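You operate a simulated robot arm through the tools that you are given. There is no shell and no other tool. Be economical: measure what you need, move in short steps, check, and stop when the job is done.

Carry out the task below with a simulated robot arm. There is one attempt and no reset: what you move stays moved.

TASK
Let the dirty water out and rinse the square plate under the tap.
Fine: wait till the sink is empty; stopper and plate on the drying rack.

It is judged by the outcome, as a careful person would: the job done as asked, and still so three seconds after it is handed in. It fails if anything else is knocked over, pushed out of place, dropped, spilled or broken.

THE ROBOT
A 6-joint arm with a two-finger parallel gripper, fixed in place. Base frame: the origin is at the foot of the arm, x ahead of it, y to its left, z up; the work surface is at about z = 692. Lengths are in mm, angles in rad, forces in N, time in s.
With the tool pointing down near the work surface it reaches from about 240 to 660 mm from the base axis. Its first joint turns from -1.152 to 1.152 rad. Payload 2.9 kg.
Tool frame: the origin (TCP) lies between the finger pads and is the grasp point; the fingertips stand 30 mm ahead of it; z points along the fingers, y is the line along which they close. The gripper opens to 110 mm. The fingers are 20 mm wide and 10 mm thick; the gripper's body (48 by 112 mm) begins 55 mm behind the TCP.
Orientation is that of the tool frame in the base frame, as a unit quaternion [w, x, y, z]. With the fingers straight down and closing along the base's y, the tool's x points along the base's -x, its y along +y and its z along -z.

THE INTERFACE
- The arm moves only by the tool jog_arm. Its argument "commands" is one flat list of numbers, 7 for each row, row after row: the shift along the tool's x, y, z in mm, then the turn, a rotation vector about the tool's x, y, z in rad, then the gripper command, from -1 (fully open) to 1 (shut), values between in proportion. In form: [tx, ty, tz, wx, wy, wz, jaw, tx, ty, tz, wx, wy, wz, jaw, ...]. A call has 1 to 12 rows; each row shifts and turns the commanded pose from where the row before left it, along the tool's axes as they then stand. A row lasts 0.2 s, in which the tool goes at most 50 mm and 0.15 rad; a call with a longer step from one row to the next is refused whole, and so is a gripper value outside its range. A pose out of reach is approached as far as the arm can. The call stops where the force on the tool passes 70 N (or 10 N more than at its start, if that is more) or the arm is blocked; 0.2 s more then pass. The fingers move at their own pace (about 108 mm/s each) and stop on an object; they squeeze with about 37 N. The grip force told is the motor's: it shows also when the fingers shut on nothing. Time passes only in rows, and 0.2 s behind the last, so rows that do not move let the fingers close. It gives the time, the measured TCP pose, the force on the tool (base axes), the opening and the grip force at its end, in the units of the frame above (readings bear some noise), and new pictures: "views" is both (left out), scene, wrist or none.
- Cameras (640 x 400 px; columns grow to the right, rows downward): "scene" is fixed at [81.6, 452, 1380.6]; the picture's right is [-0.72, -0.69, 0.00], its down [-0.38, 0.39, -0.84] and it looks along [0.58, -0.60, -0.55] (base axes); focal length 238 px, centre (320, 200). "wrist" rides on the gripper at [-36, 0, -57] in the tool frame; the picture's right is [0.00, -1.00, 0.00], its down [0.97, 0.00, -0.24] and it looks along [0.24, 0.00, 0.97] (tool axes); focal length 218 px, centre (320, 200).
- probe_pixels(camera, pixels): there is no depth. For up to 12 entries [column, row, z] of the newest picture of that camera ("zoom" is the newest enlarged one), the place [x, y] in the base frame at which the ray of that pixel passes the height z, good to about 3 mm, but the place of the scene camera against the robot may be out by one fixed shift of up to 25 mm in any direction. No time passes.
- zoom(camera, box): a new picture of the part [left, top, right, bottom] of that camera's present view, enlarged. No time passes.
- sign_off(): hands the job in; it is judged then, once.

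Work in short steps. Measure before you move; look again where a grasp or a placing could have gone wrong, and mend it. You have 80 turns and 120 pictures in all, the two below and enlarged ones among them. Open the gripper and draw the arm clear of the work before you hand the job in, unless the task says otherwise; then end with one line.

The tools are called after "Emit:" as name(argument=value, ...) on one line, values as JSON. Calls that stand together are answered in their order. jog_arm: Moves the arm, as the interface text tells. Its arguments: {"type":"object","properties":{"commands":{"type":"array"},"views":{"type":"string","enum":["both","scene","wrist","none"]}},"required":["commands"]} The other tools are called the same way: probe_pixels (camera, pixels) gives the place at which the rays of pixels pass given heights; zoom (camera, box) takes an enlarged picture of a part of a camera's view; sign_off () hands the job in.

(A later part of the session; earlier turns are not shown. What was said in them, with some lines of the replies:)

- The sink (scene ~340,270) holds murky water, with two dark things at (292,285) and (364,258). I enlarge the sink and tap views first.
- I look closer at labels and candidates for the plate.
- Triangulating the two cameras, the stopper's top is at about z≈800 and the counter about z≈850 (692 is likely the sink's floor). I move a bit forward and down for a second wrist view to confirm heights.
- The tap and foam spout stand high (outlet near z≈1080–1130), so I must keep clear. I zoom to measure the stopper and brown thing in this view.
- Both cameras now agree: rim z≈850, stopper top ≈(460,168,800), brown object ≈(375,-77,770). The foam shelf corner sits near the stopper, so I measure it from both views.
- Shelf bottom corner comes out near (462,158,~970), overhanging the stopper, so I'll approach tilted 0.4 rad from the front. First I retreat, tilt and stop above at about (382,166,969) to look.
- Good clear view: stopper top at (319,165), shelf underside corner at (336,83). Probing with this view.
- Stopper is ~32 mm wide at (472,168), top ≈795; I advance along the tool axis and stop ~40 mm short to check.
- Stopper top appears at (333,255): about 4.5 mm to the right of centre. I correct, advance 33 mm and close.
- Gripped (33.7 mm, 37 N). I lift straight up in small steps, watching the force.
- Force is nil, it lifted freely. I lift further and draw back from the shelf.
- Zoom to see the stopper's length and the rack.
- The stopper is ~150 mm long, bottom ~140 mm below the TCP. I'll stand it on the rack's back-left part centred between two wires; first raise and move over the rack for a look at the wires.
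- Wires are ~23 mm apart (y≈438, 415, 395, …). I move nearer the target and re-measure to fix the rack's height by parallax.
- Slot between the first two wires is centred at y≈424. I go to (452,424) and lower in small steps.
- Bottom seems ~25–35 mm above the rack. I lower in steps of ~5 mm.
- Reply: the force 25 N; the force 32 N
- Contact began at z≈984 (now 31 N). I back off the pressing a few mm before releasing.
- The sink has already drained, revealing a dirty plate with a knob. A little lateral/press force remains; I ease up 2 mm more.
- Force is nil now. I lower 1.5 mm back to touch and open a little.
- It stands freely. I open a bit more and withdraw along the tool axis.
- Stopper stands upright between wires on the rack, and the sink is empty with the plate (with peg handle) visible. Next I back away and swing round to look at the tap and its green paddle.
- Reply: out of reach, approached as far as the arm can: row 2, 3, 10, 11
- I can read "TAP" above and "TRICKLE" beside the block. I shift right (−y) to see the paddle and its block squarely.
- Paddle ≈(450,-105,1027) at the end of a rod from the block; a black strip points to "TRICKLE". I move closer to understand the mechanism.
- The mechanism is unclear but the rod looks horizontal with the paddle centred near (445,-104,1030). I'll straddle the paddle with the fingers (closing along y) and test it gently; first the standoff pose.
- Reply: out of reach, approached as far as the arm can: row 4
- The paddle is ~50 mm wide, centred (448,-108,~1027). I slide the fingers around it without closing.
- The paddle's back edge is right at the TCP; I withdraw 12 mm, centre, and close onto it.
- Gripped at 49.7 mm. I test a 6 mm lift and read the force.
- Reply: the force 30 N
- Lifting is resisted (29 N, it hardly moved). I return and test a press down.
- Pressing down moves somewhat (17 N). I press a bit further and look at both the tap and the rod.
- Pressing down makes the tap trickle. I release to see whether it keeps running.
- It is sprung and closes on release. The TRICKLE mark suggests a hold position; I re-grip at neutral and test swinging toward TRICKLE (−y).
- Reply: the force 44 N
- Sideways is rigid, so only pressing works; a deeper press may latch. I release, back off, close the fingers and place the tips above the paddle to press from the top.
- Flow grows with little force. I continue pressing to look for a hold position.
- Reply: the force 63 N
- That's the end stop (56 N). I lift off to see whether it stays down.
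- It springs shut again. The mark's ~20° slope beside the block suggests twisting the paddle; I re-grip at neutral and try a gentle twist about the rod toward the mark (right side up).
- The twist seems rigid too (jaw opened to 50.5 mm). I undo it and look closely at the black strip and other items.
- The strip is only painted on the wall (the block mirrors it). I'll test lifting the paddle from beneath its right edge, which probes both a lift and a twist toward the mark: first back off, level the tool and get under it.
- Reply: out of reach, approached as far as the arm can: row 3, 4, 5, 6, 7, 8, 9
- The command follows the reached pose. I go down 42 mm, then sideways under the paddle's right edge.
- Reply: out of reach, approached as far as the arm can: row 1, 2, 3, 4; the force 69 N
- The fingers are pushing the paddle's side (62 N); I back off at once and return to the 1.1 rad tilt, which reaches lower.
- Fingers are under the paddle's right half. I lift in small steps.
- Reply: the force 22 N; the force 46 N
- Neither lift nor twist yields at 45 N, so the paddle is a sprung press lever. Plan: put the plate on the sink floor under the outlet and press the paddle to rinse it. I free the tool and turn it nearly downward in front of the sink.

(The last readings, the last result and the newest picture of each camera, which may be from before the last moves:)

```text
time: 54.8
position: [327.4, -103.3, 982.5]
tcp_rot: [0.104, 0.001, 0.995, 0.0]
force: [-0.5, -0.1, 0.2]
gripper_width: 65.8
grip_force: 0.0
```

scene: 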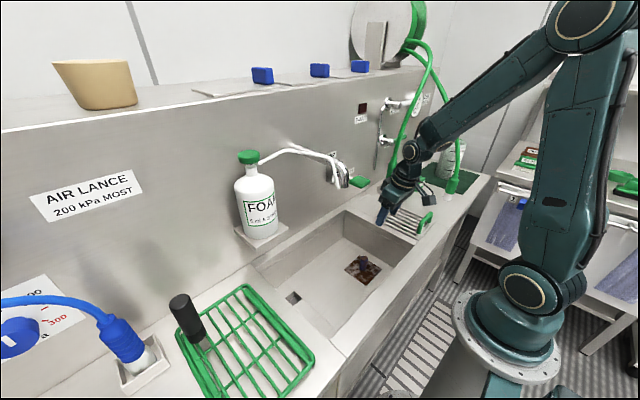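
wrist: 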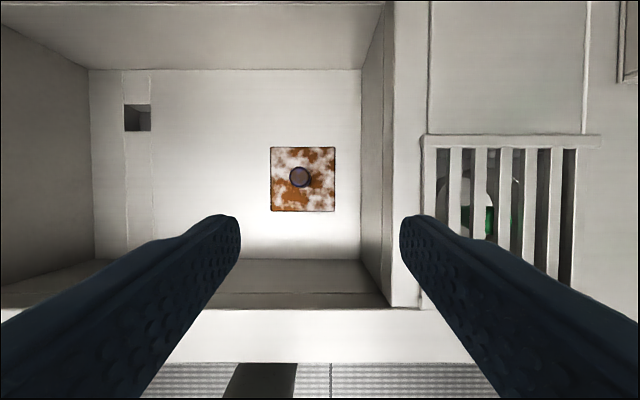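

Clear view: plate corners (270,147)–(335,212), handle top (300,176). Measuring.

Emit:
probe_pixels(camera="wrist", pixels=[[300, 176, 770], [300, 176, 750], [271, 147, 700], [335, 147, 700], [271, 212, 700], [335, 212, 700], [303, 182, 705], [100, 258, 692], [360, 70, 692], [387, 305, 850], [137, 117, 692]])

Emit:
zoom(camera="wrist", box=[250, 130, 350, 230])

Emit:
probe_pixels(camera="scene", pixels=[[363, 256, 770], [363, 256, 750]])

```text
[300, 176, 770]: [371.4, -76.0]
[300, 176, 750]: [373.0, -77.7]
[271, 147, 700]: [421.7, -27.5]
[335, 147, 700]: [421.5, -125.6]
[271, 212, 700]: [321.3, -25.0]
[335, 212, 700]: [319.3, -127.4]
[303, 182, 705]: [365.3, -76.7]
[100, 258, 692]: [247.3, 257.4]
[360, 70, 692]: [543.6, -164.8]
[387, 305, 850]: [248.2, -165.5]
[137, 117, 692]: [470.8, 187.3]
```

```text
4.00 times, centred on (300, 180) of wrist
```

zoom: 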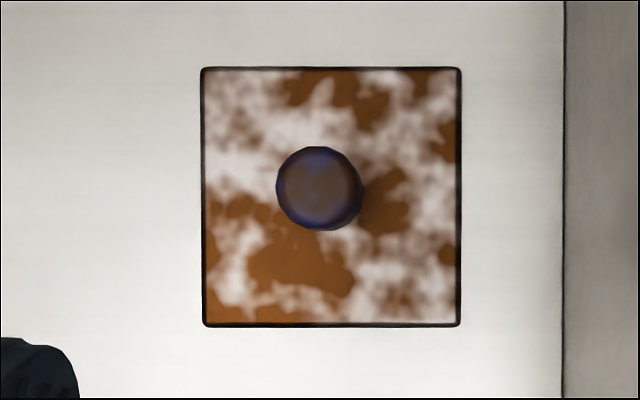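

```text
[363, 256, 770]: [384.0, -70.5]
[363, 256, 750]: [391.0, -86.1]
```

Plate is 100 mm square centred (371,-76) with a ~28 mm handle, top ≈770. I make the tool vertical, descend in front of the paddle to z≈860, and then move over the handle.

Emit:
jog_arm(commands=[4, 9, 0, 0, 0.1, 0, -0.1, 4, 9, 0, 0, 0.107, 0, -0.1, 0, 9, 40, 0, 0, 0, -0.1, 0, 0, 40, 0, 0, 0, -0.1, 0, 0, 40, 0, 0, 0, -0.1, -25, 0, 0, 0, 0, 0, -0.1, -26, 0, 0, 0, 0, 0, -0.1, 0, 0, 0, 0, 0, 0, -0.1])

Emit:
zoom(camera="scene", box=[300, 150, 460, 300])

```text
time: 56.6
position: [369.7, -76.8, 861.0]
tcp_rot: [0.0, -0.001, 1.0, -0.001]
force: [-0.4, -0.9, 0.2]
gripper_width: 60.4
grip_force: 0.1
```

scene: 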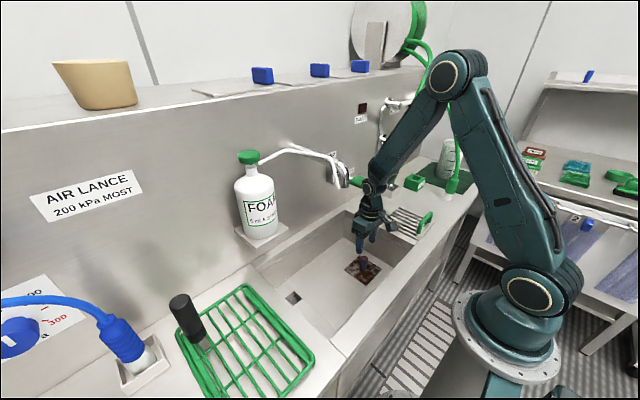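
wrist: 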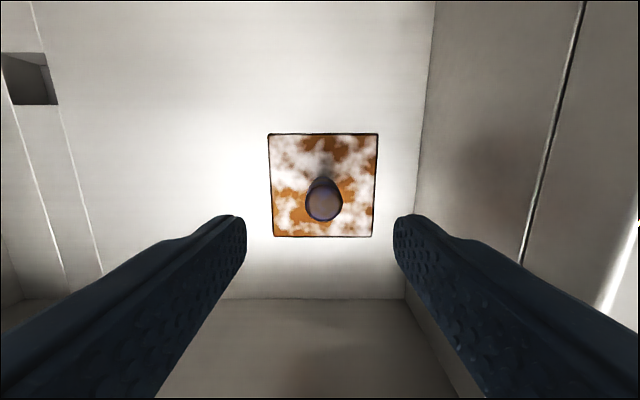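

```text
2.67 times, centred on (380, 225) of scene
```

zoom: 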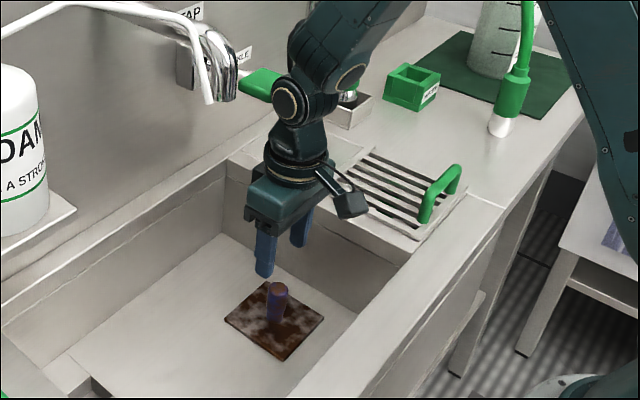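

Emit:
probe_pixels(camera="wrist", pixels=[[323, 207, 770], [323, 207, 760], [271, 135, 700], [379, 134, 700], [273, 236, 700], [372, 237, 700], [322, 178, 705]])

```text
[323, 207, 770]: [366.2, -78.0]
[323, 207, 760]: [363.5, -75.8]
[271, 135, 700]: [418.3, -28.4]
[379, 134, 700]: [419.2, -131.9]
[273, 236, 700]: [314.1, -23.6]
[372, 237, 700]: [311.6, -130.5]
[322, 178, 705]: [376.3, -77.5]
```

Handle at (366,-78). I correct 3 mm and descend to z≈750, then close.

Emit:
jog_arm(commands=[3, -1, 30, 0, 0, 0, -0.1, 0, 0, 30, 0, 0, 0, -0.1, 0, 0, 30, 0, 0, 0, -0.1, 0, 0, 20, 0, 0, 0, -0.1, 0, 0, 0, 0, 0, 0, 0.2, 0, 0, 0, 0, 0, 0, 1, 0, 0, 0, 0, 0, 0, 1])

```text
time: 57.7
position: [369.5, -76.3, 756.7]
tcp_rot: [0.003, 0.0, 1.0, 0.0]
force: [0.8, -0.4, 12.0]
gripper_width: 45.2
grip_force: 1.1
stopped in row 5: the force on the tool passed its limit (the readings are from after the stop); the commanded pose is now the measured one
```

scene: 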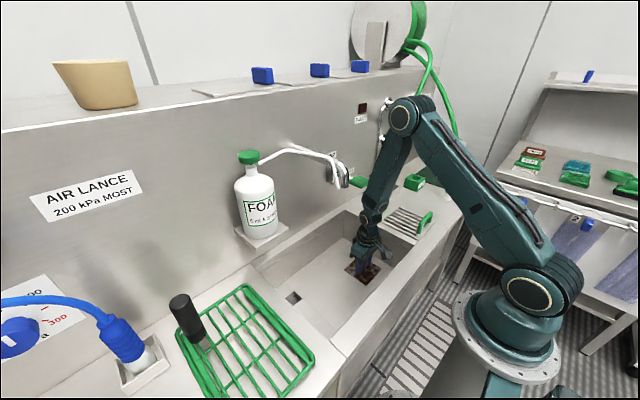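
wrist: 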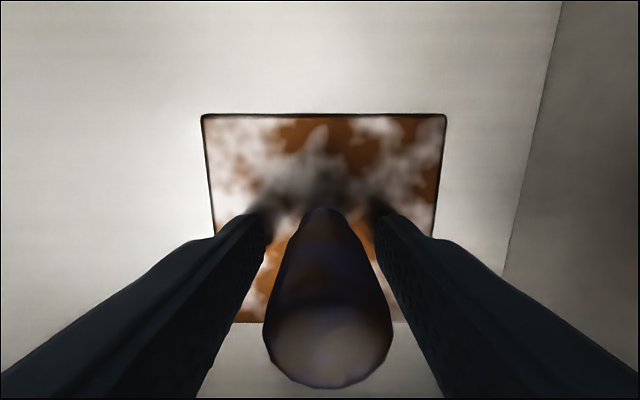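

Contact (12 N) at z 757; I check what touched.

Emit:
zoom(camera="scene", box=[310, 160, 430, 300])

Emit:
zoom(camera="wrist", box=[190, 100, 460, 400])

```text
2.86 times, centred on (370, 230) of scene
```

zoom: 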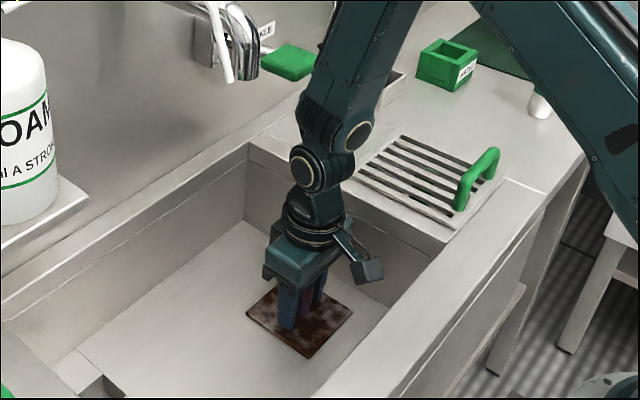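

```text
1.33 times, centred on (325, 250) of wrist
```

zoom: 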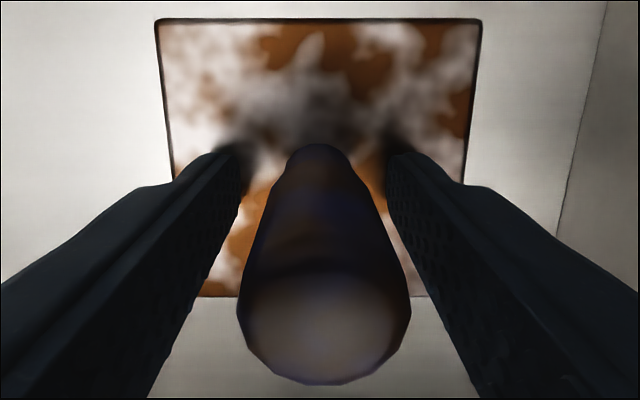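

By parallax the plate's top is at z≈727, so the fingertips touched it. I rise 6 mm, centre, and close on the handle.

Emit:
jog_arm(commands=[0, -1, -3, 0, 0, 0, 0, 0, -1, -3, 0, 0, 0, 0, 0, 0, 0, 0, 0, 0, 0.4, 0, 0, 0, 0, 0, 0, 1, 0, 0, 0, 0, 0, 0, 1])

```text
time: 58.9
position: [366.7, -78.7, 762.1]
tcp_rot: [0.0, 0.0, 1.0, 0.0]
force: [-0.4, 0.2, 0.0]
gripper_width: 24.7
grip_force: 37.0
```

scene: 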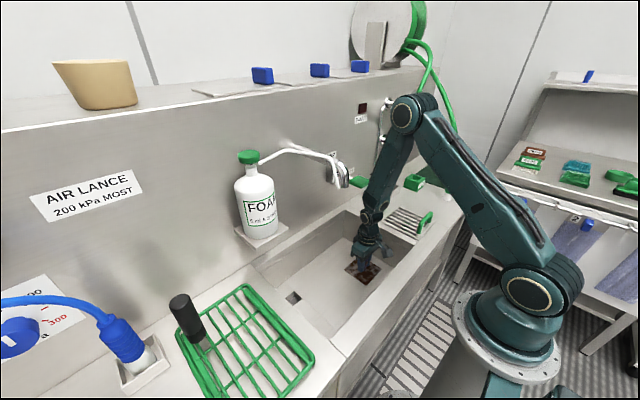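
wrist: 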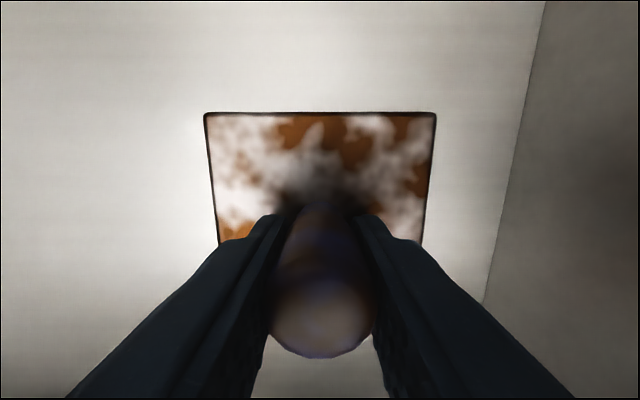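

Gripped at 24.7 mm, but a vertical hand would put the forearm into the tap when the plate is under the outlet. I release, rise, and turn the tool 180° about its axis, so I can re-grip with a forward tilt (the bracket box then faces the roomy side).

Emit:
jog_arm(commands=[0, 0, 0, 0, 0, 0, 0, 0, 0, 0, 0, 0, 0, -0.1, 0, 0, -35, 0, 0, 0, -0.1, 0, 0, -35, 0, 0, 0, -0.1, 0, 0, -35, 0, 0, 0.1, -0.1, 0, 0, 0, 0, 0, 0.15, -0.1, 0, 0, 0, 0, 0, 0.15, -0.1, 0, 0, 0, 0, 0, 0.15, -0.1, 0, 0, 0, 0, 0, 0.15, -0.1, 0, 0, 0, 0, 0, 0.15, -0.1, 0, 0, 0, 0, 0, 0.15, -0.1, 0, 0, 0, 0, 0, 0, -0.1], views="none")

Emit:
jog_arm(commands=[0, 0, 0, 0, 0, 0.15, -0.1, 0, 0, 0, 0, 0, 0.15, -0.1, 0, 0, 0, 0, 0, 0.15, -0.1, 0, 0, 0, 0, 0, 0.15, -0.1, 0, 0, 0, 0, 0, 0.15, -0.1, 0, 0, 0, 0, 0, 0.15, -0.1, 0, 0, 0, 0, 0, 0.15, -0.1, 0, 0, 0, 0, 0, 0.15, -0.1, 0, 0, 0, 0, 0, 0.15, -0.1, 0, 0, 0, 0, 0, 0.15, -0.1, 0, 0, 0, 0, 0, 0.15, -0.1, 0, 0, 0, 0, 0, 0.15, -0.1], views="none")

```text
time: 61.5
position: [366.5, -78.8, 866.8]
tcp_rot: [0.002, 0.481, 0.877, 0.0]
force: [-0.3, 0.6, -0.4]
gripper_width: 60.2
grip_force: 0.1
```

```text
time: 64.1
position: [369.4, -80.2, 866.6]
tcp_rot: [0.0, 0.986, 0.168, 0.001]
force: [-0.5, -0.5, 0.5]
gripper_width: 60.7
grip_force: 0.1
```

Works. Finish the turn and tilt forward 0.5 rad while drawing back.

Emit:
jog_arm(commands=[0, 0, 0, 0, 0, 0.15, -0.1, 0, 0, 0, 0, 0, 0.15, -0.1, 0, 0, 0, 0, 0, 0.038, -0.1, -25, 0, 0, 0, 0, 0, -0.1, -25, 0, 0, 0, 0, 0, -0.1, 0, 0, 0, 0, 0.125, 0, -0.1, 0, 0, 0, 0, 0.125, 0, -0.1, 0, 0, 0, 0, 0.125, 0, -0.1, 0, 0, 0, 0, 0.125, 0, -0.1, 0, 0, 0, 0, 0, 0, -0.1], views="none")

```text
time: 66.3
position: [337.5, -86.2, 864.7]
tcp_rot: [0.0, 0.969, 0.002, 0.249]
force: [0.2, 0.1, 0.6]
gripper_width: 60.5
grip_force: 0.0
out of reach, approached as far as the arm can: row 9
```

Orientation is right (ẑ≈(0.48,0,−0.88)). I move to the handle at (367,-79,764) and close.

Emit:
jog_arm(commands=[-11, -4, 15, 0, 0, 0, -0.1, -11.7, -3.5, 15, 0, 0, 0, -0.1, 0, 0, 36, 0, 0, 0, -0.1, 0, 0, 30, 0, 0, 0, -0.1, 0, 0, 0, 0, 0, 0, -0.1], views="none")

```text
time: 67.5
position: [362.5, -79.3, 769.2]
tcp_rot: [-0.001, 0.969, 0.003, 0.248]
force: [0.6, 0.6, -0.3]
gripper_width: 60.5
grip_force: 0.2
```

Emit:
jog_arm(commands=[2, 0, 5, 0, 0, 0, -0.1, 0, 0, 0, 0, 0, 0, 0.3, 0, 0, 0, 0, 0, 0, 1, 0, 0, 0, 0, 0, 0, 1, 0, 0, 0, 0, 0, 0, 1], views="none")

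```text
time: 68.7
position: [367.6, -78.6, 766.1]
tcp_rot: [-0.001, 0.969, 0.003, 0.248]
force: [0.7, -0.5, -1.2]
gripper_width: 24.5
grip_force: 37.2
```

Gripped (24.5 mm). I lift 12 mm, carry the plate to (380,25) so the outlet stream (~(399,37)) lands beside the handle, and set it down.

Emit:
jog_arm(commands=[5.8, 0, -10.5, 0, 0, 0, 1, 3.6, -34.5, 2, 0, 0, 0, 1, 3.6, -34.5, 2, 0, 0, 0, 1, 3.6, -34.6, 2, 0, 0, 0, 1, 0, 0, 0, 0, 0, 0, 1, -2.9, 0, 5.2, 0, 0, 0, 1, -2.9, 0, 5.3, 0, 0, 0, 1, 0, 0, 0, 0, 0, 0, 1], views="none")

```text
time: 70.5
position: [372.8, -22.6, 766.3]
tcp_rot: [-0.001, 0.968, 0.002, 0.249]
force: [0.3, -0.2, -2.0]
gripper_width: 24.6
grip_force: 37.2
out of reach, approached as far as the arm can: row 3, 4
```

The wrist joint limit blocks y>-22 at this heading. I lift, let the tool turn 0.16 rad with the arm, and go on to (380,25).

Emit:
jog_arm(commands=[5.8, 0, -10.5, 0, 0, 0, 1, 0, 0, 0, 0.0386, 0, -0.07, 1, 0, 0, 0, 0.0386, 0, -0.07, 1, 6.3, -23, 3.5, 0, 0, 0, 1, 6.4, -23, 3.5, 0, 0, 0, 1, 0, 0, 0, 0, 0, 0, 1], views="none")

```text
time: 71.9
position: [380.5, 25.4, 777.2]
tcp_rot: [-0.021, 0.965, 0.08, 0.248]
force: [-0.8, -0.7, -2.6]
gripper_width: 24.5
grip_force: 37.1
```

Emit:
jog_arm(commands=[-2.7, 0, 4.9, 0, 0, 0, 1, -2.7, 0, 4.9, 0, 0, 0, 1, 0, 0, 0, 0, 0, 0, 1], views="none")

```text
time: 72.7
position: [379.7, 24.9, 766.0]
tcp_rot: [-0.02, 0.965, 0.079, 0.248]
force: [0.1, -0.7, -2.3]
gripper_width: 24.4
grip_force: 37.1
```

Emit:
jog_arm(commands=[-0.8, 0, 1.5, 0, 0, 0, 1, 0, 0, 0, 0, 0, 0, 1], views="none")

```text
time: 73.3
position: [380.4, 25.5, 765.3]
tcp_rot: [-0.02, 0.965, 0.079, 0.248]
force: [-5.3, -1.1, 17.1]
gripper_width: 24.5
grip_force: 37.0
```

Touching down (17 N). I release, withdraw along the tool, move right and rise in front of the paddle with the fingers closed.

Emit:
jog_arm(commands=[0, 0, 0, 0, 0, 0, 0.3, 0, 0, 0, 0, 0, 0, -0.1, 0, 0, -36, 0, 0, 0, -0.1, 0, 0, -37, 0, 0, 0, -0.1, 0, 0, -37, 0, 0, 0, -0.1, -5.9, 41.8, -3.3, 0, 0, 0, 0.5, -5.9, 41.8, -3.3, 0, 0, 0, 1, -5.9, 41.8, -3.3, 0, 0, 0, 1, 23, 0, -41.7, 0, 0, 0, 1, 23, 0, -41.7, 0, 0, 0, 1, 23, 0, -41.7, 0, 0, 0, 1, 23, 0, -41.7, 0, 0, 0, 1], views="none")

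```text
time: 75.9
position: [349.9, -109.1, 1051.7]
tcp_rot: [-0.02, 0.965, 0.08, 0.247]
force: [-0.2, 1.3, 0.4]
gripper_width: 0.0
grip_force: 37.1
out of reach, approached as far as the arm can: row 5
```

Emit:
jog_arm(commands=[20.8, 0, -37.7, 0, 0, 0, 1, 31.6, 5.8, 17.4, 0, 0, 0, 1, 31.6, 5.8, 17.4, 0, 0, 0, 1, -4.8, 0, 8.8, 0, 0, 0, 1, -4.8, 0, 8.8, 0, 0, 0, 1, -4.8, 0, 8.8, 0, 0, 0, 1, -4.8, 0, 8.8, 0, 0, 0, 1, 0, 0, 0, 0, 0, 0, 1], views="none")

Emit:
zoom(camera="scene", box=[270, 160, 430, 320])

```text
time: 77.7
position: [423.3, -108.9, 1053.6]
tcp_rot: [-0.021, 0.965, 0.08, 0.247]
force: [0.1, 0.4, 1.6]
gripper_width: 0.0
grip_force: 37.1
```

```text
2.50 times, centred on (350, 240) of scene
```

zoom: 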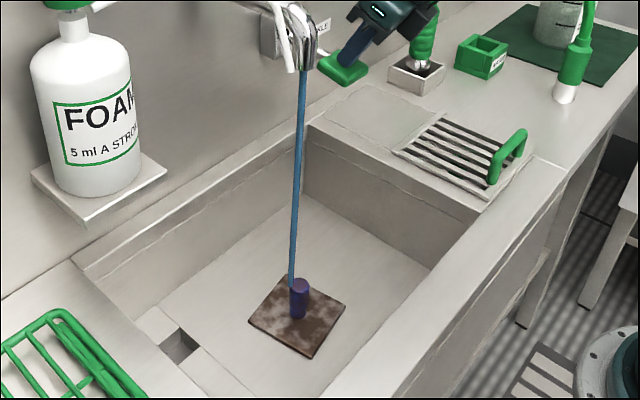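

The stream falls right onto the plate beside the handle, and the dirt already looks paler. I press slightly more and hold for several seconds.

Emit:
jog_arm(commands=[-2.4, 0, 4.4, 0, 0, 0, 1, 0, 0, 0, 0, 0, 0, 1, 0, 0, 0, 0, 0, 0, 1, 0, 0, 0, 0, 0, 0, 1, 0, 0, 0, 0, 0, 0, 1, 0, 0, 0, 0, 0, 0, 1, 0, 0, 0, 0, 0, 0, 1, 0, 0, 0, 0, 0, 0, 1, 0, 0, 0, 0, 0, 0, 1, 0, 0, 0, 0, 0, 0, 1, 0, 0, 0, 0, 0, 0, 1, 0, 0, 0, 0, 0, 0, 1], views="none")

Emit:
jog_arm(commands=[0, 0, 0, 0, 0, 0, 1, 0, 0, 0, 0, 0, 0, 1, 0, 0, 0, 0, 0, 0, 1, 0, 0, 0, 0, 0, 0, 1, 0, 0, 0, 0, 0, 0, 1, 0, 0, 0, 0, 0, 0, 1, 0, 0, 0, 0, 0, 0, 1, 0, 0, 0, 0, 0, 0, 1, 0, 0, 0, 0, 0, 0, 1, 0, 0, 0, 0, 0, 0, 1, 0, 0, 0, 0, 0, 0, 1, 0, 0, 0, 0, 0, 0, 1], views="none")

Emit:
jog_arm(commands=[0, 0, 0, 0, 0, 0, 1, 0, 0, 0, 0, 0, 0, 1, 0, 0, 0, 0, 0, 0, 1, 0, 0, 0, 0, 0, 0, 1, 0, 0, 0, 0, 0, 0, 1, 0, 0, 0, 0, 0, 0, 1, 0, 0, 0, 0, 0, 0, 1, 0, 0, 0, 0, 0, 0, 1, 0, 0, 0, 0, 0, 0, 1, 0, 0, 0, 0, 0, 0, 1, 0, 0, 0, 0, 0, 0, 1, 0, 0, 0, 0, 0, 0, 1], views="none")

Emit:
zoom(camera="scene", box=[310, 250, 390, 310])

```text
time: 80.3
position: [423.1, -108.8, 1048.3]
tcp_rot: [-0.02, 0.965, 0.079, 0.248]
force: [-0.3, 0.0, 2.5]
gripper_width: 0.0
grip_force: 36.7
```

```text
time: 82.9
position: [423.5, -109.3, 1049.0]
tcp_rot: [-0.02, 0.965, 0.079, 0.248]
force: [-2.4, -0.6, 2.8]
gripper_width: 0.1
grip_force: 36.8
```

```text
time: 85.5
position: [424.3, -109.1, 1048.3]
tcp_rot: [-0.021, 0.965, 0.079, 0.249]
force: [-1.4, 0.0, 2.3]
gripper_width: 0.0
grip_force: 37.3
```

```text
6.67 times, centred on (350, 280) of scene
```

zoom: 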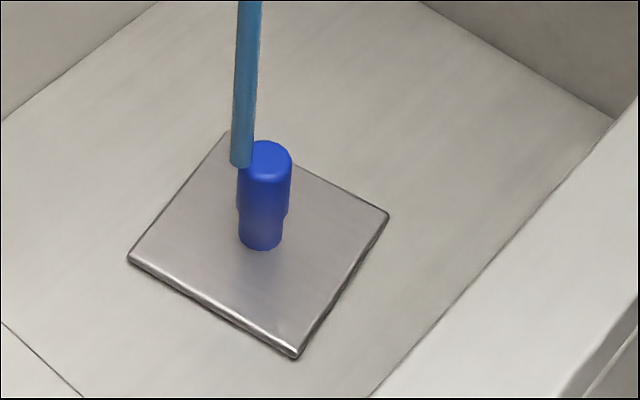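

The plate is clean and shiny. I lift off the paddle (tap closes), back away and go down in front again to fetch the plate.

Emit:
jog_arm(commands=[21.7, 0, -39.4, 0, 0, 0, 1, -31.6, -5.8, -17.4, 0, 0, 0, 1, -31.6, -5.8, -17.4, 0, 0, 0, 1, -22.2, 0, 40.3, 0, 0, 0, 1, -22.2, 0, 40.3, 0, 0, 0, 1, -22.2, 0, 40.3, 0, 0, 0, 1, -22.2, 0, 40.3, 0, 0, 0, 0.4, -22.2, 0, 40.3, 0, 0, 0, -0.1, 0, 0, 0, 0, 0, 0, -0.1], views="none")

```text
time: 87.5
position: [349.8, -108.9, 863.1]
tcp_rot: [-0.021, 0.965, 0.079, 0.247]
force: [0.1, 1.1, 0.2]
gripper_width: 60.4
grip_force: 0.1
```

Now move in front of the plate's handle (pre-grip (333,18,854)) and part-way down.

Emit:
jog_arm(commands=[-0.6, -42.6, 3.3, 0, 0, 0, -0.1, -0.6, -42.6, 3.3, 0, 0, 0, -0.1, -0.6, -42.6, 3.3, 0, 0, 0, -0.1, 0, 0, 30, 0, 0, 0, -0.1, 0, 0, 0, 0, 0, 0, -0.1], views="none")

```text
time: 88.7
position: [365.2, 18.7, 825.4]
tcp_rot: [-0.02, 0.965, 0.08, 0.248]
force: [0.3, -0.2, 0.4]
gripper_width: 60.4
grip_force: 0.0
out of reach, approached as far as the arm can: row 2, 3
```

Emit:
jog_arm(commands=[-7.3, -2.2, 4, 0, 0, 0, -0.1, -7.3, -2.1, 4, 0, 0, 0, -0.1, 0, 0, 26, 0, 0, 0, -0.1, 0, 0, 24.5, 0, 0, 0, -0.1, 0, 0, 0, 0, 0, 0, 0.3, 0, 0, 0, 0, 0, 0, 1, 0, 0, 0, 0, 0, 0, 1, 0, 0, 0, 0, 0, 0, 1], views="none")

```text
time: 90.5
position: [379.3, 24.6, 768.9]
tcp_rot: [-0.02, 0.966, 0.079, 0.247]
force: [0.4, -0.2, -0.6]
gripper_width: 24.7
grip_force: 37.0
5 turns are left
```

Gripped again (24.7 mm). Few turns left, so in one call I lift, draw clear, rise to z≈945 and turn the tool 90° so the plate lines up with the rack and the wrist stays within its limit.

Emit:
jog_arm(commands=[6.7, 0, -12.3, 0, 0, 0, 1, -17.2, 29.3, -9.4, 0, 0, 0, 1, -17.2, 29.3, -9.4, 0.0712, 0, -0.1298, 1, 19.5, 0, -35.5, 0.0712, 0, -0.1298, 1, 19.5, 0, -35.5, 0.0712, 0, -0.1298, 1, 19.5, 0, -35.5, 0.0712, 0, -0.1298, 1, 19.5, 0, -35.5, 0.0712, 0, -0.1298, 1, 0, 0, 0, 0.0712, 0, -0.1298, 1, 0, 0, 0, 0.0712, 0, -0.1298, 1, 0, 0, 0, 0.0712, 0, -0.1298, 1, 0, 0, 0, 0.0712, 0, -0.1298, 1, 0, 0, 0, 0.038, 0, -0.0693, 1], views="none")

```text
time: 93.1
position: [350.7, -39.9, 942.0]
tcp_rot: [-0.177, 0.682, 0.688, 0.175]
force: [0.4, 0.3, -3.2]
gripper_width: 24.7
grip_force: 37.4
4 turns are left
```

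On track (350,-40,942). Now I carry it to the rack at (335,368) and lower to just above the wires.

Emit:
jog_arm(commands=[39.7, -1.7, 21.8, 0, 0, 0, 1, 39.7, -1.7, 21.8, 0, 0, 0, 1, 39.7, -1.7, 21.8, 0, 0, 0, 1, 39.7, -1.7, 21.8, 0, 0, 0, 1, 39.7, -1.7, 21.8, 0, 0, 0, 1, 39.7, -1.7, 21.8, 0, 0, 0, 1, 39.7, -1.7, 21.8, 0, 0, 0, 1, 39.7, -1.7, 21.8, 0, 0, 0, 1, 39.7, -1.7, 21.8, 0, 0, 0, 1, -4.3, 0, 7.9, 0, 0, 0, 1, 0, 0, 0, 0, 0, 0, 1], views="scene")

```text
time: 95.5
position: [333.0, 367.8, 934.4]
tcp_rot: [-0.175, 0.684, 0.687, 0.175]
force: [0.9, -0.6, -2.6]
gripper_width: 24.4
grip_force: 37.0
3 turns are left
```

scene: 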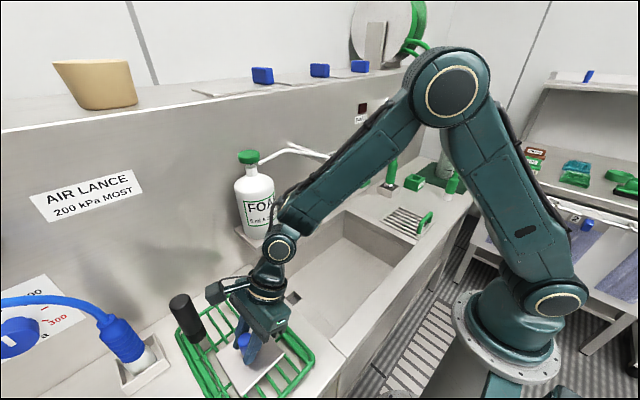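

The plate is over the rack, clear of the stopper (scene 185,310). I lower slowly toward the wires and read the force.

Emit:
jog_arm(commands=[-1.44, 0, 2.63, 0, 0, 0, 1, -1.44, 0, 2.63, 0, 0, 0, 1, -1.44, 0, 2.63, 0, 0, 0, 1, -1.44, 0, 2.63, 0, 0, 0, 1, -1.44, 0, 2.63, 0, 0, 0, 1, -1.44, 0, 2.63, 0, 0, 0, 1, -1.44, 0, 2.63, 0, 0, 0, 1, 0, 0, 0, 0, 0, 0, 1], views="none")

```text
time: 97.3
position: [333.2, 369.2, 919.8]
tcp_rot: [-0.177, 0.681, 0.687, 0.181]
force: [-4.7, -13.3, 59.8]
gripper_width: 24.4
grip_force: 37.2
2 turns are left
```

Firm contact (60 N). I ease off ~5.5 mm, open the fingers, and withdraw along the tool axis well clear.

Emit:
jog_arm(commands=[2.65, 0, -4.8, 0, 0, 0, 1, 0, 0, 0, 0, 0, 0, 1, 0, 0, 0, 0, 0, 0, 0.4, 0, 0, 0, 0, 0, 0, 0, 0, 0, 0, 0, 0, 0, -0.1, 0, 0, -10, 0, 0, 0, -0.1, 0, 0, -30, 0, 0, 0, -0.1, 0, 0, -40, 0, 0, 0, -0.1, 0, 0, -40, 0, 0, 0, -0.1, 0, 0, -40, 0, 0, 0, -0.1, 0, 0, -30, 0, 0, 0, -0.1, 0, 0, 0, 0, 0, 0, -0.1], views="scene")

```text
time: 99.9
position: [332.6, 276.1, 1086.5]
tcp_rot: [-0.177, 0.682, 0.687, 0.176]
force: [0.8, -0.1, 0.0]
gripper_width: 60.2
grip_force: 0.1
1 turns are left
```

scene: 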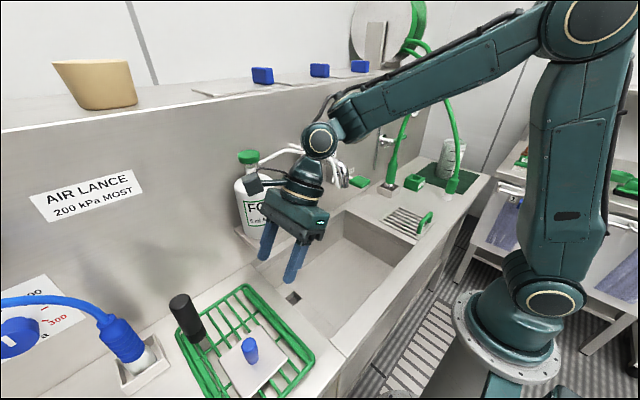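

The clean plate lies on the rack at (250,360), the stopper stands beside it at (187,315), the sink is empty, the tap is shut and the arm is clear. I hand it in.

Emit:
sign_off()

```text
The job is handed in.
```

The sink is empty, the square plate is rinsed clean, and both plate and stopper are on the drying rack, with the tap shut and the arm clear. I rinsed the plate lying on the sink floor and saw only its top; I didn't check the underside.
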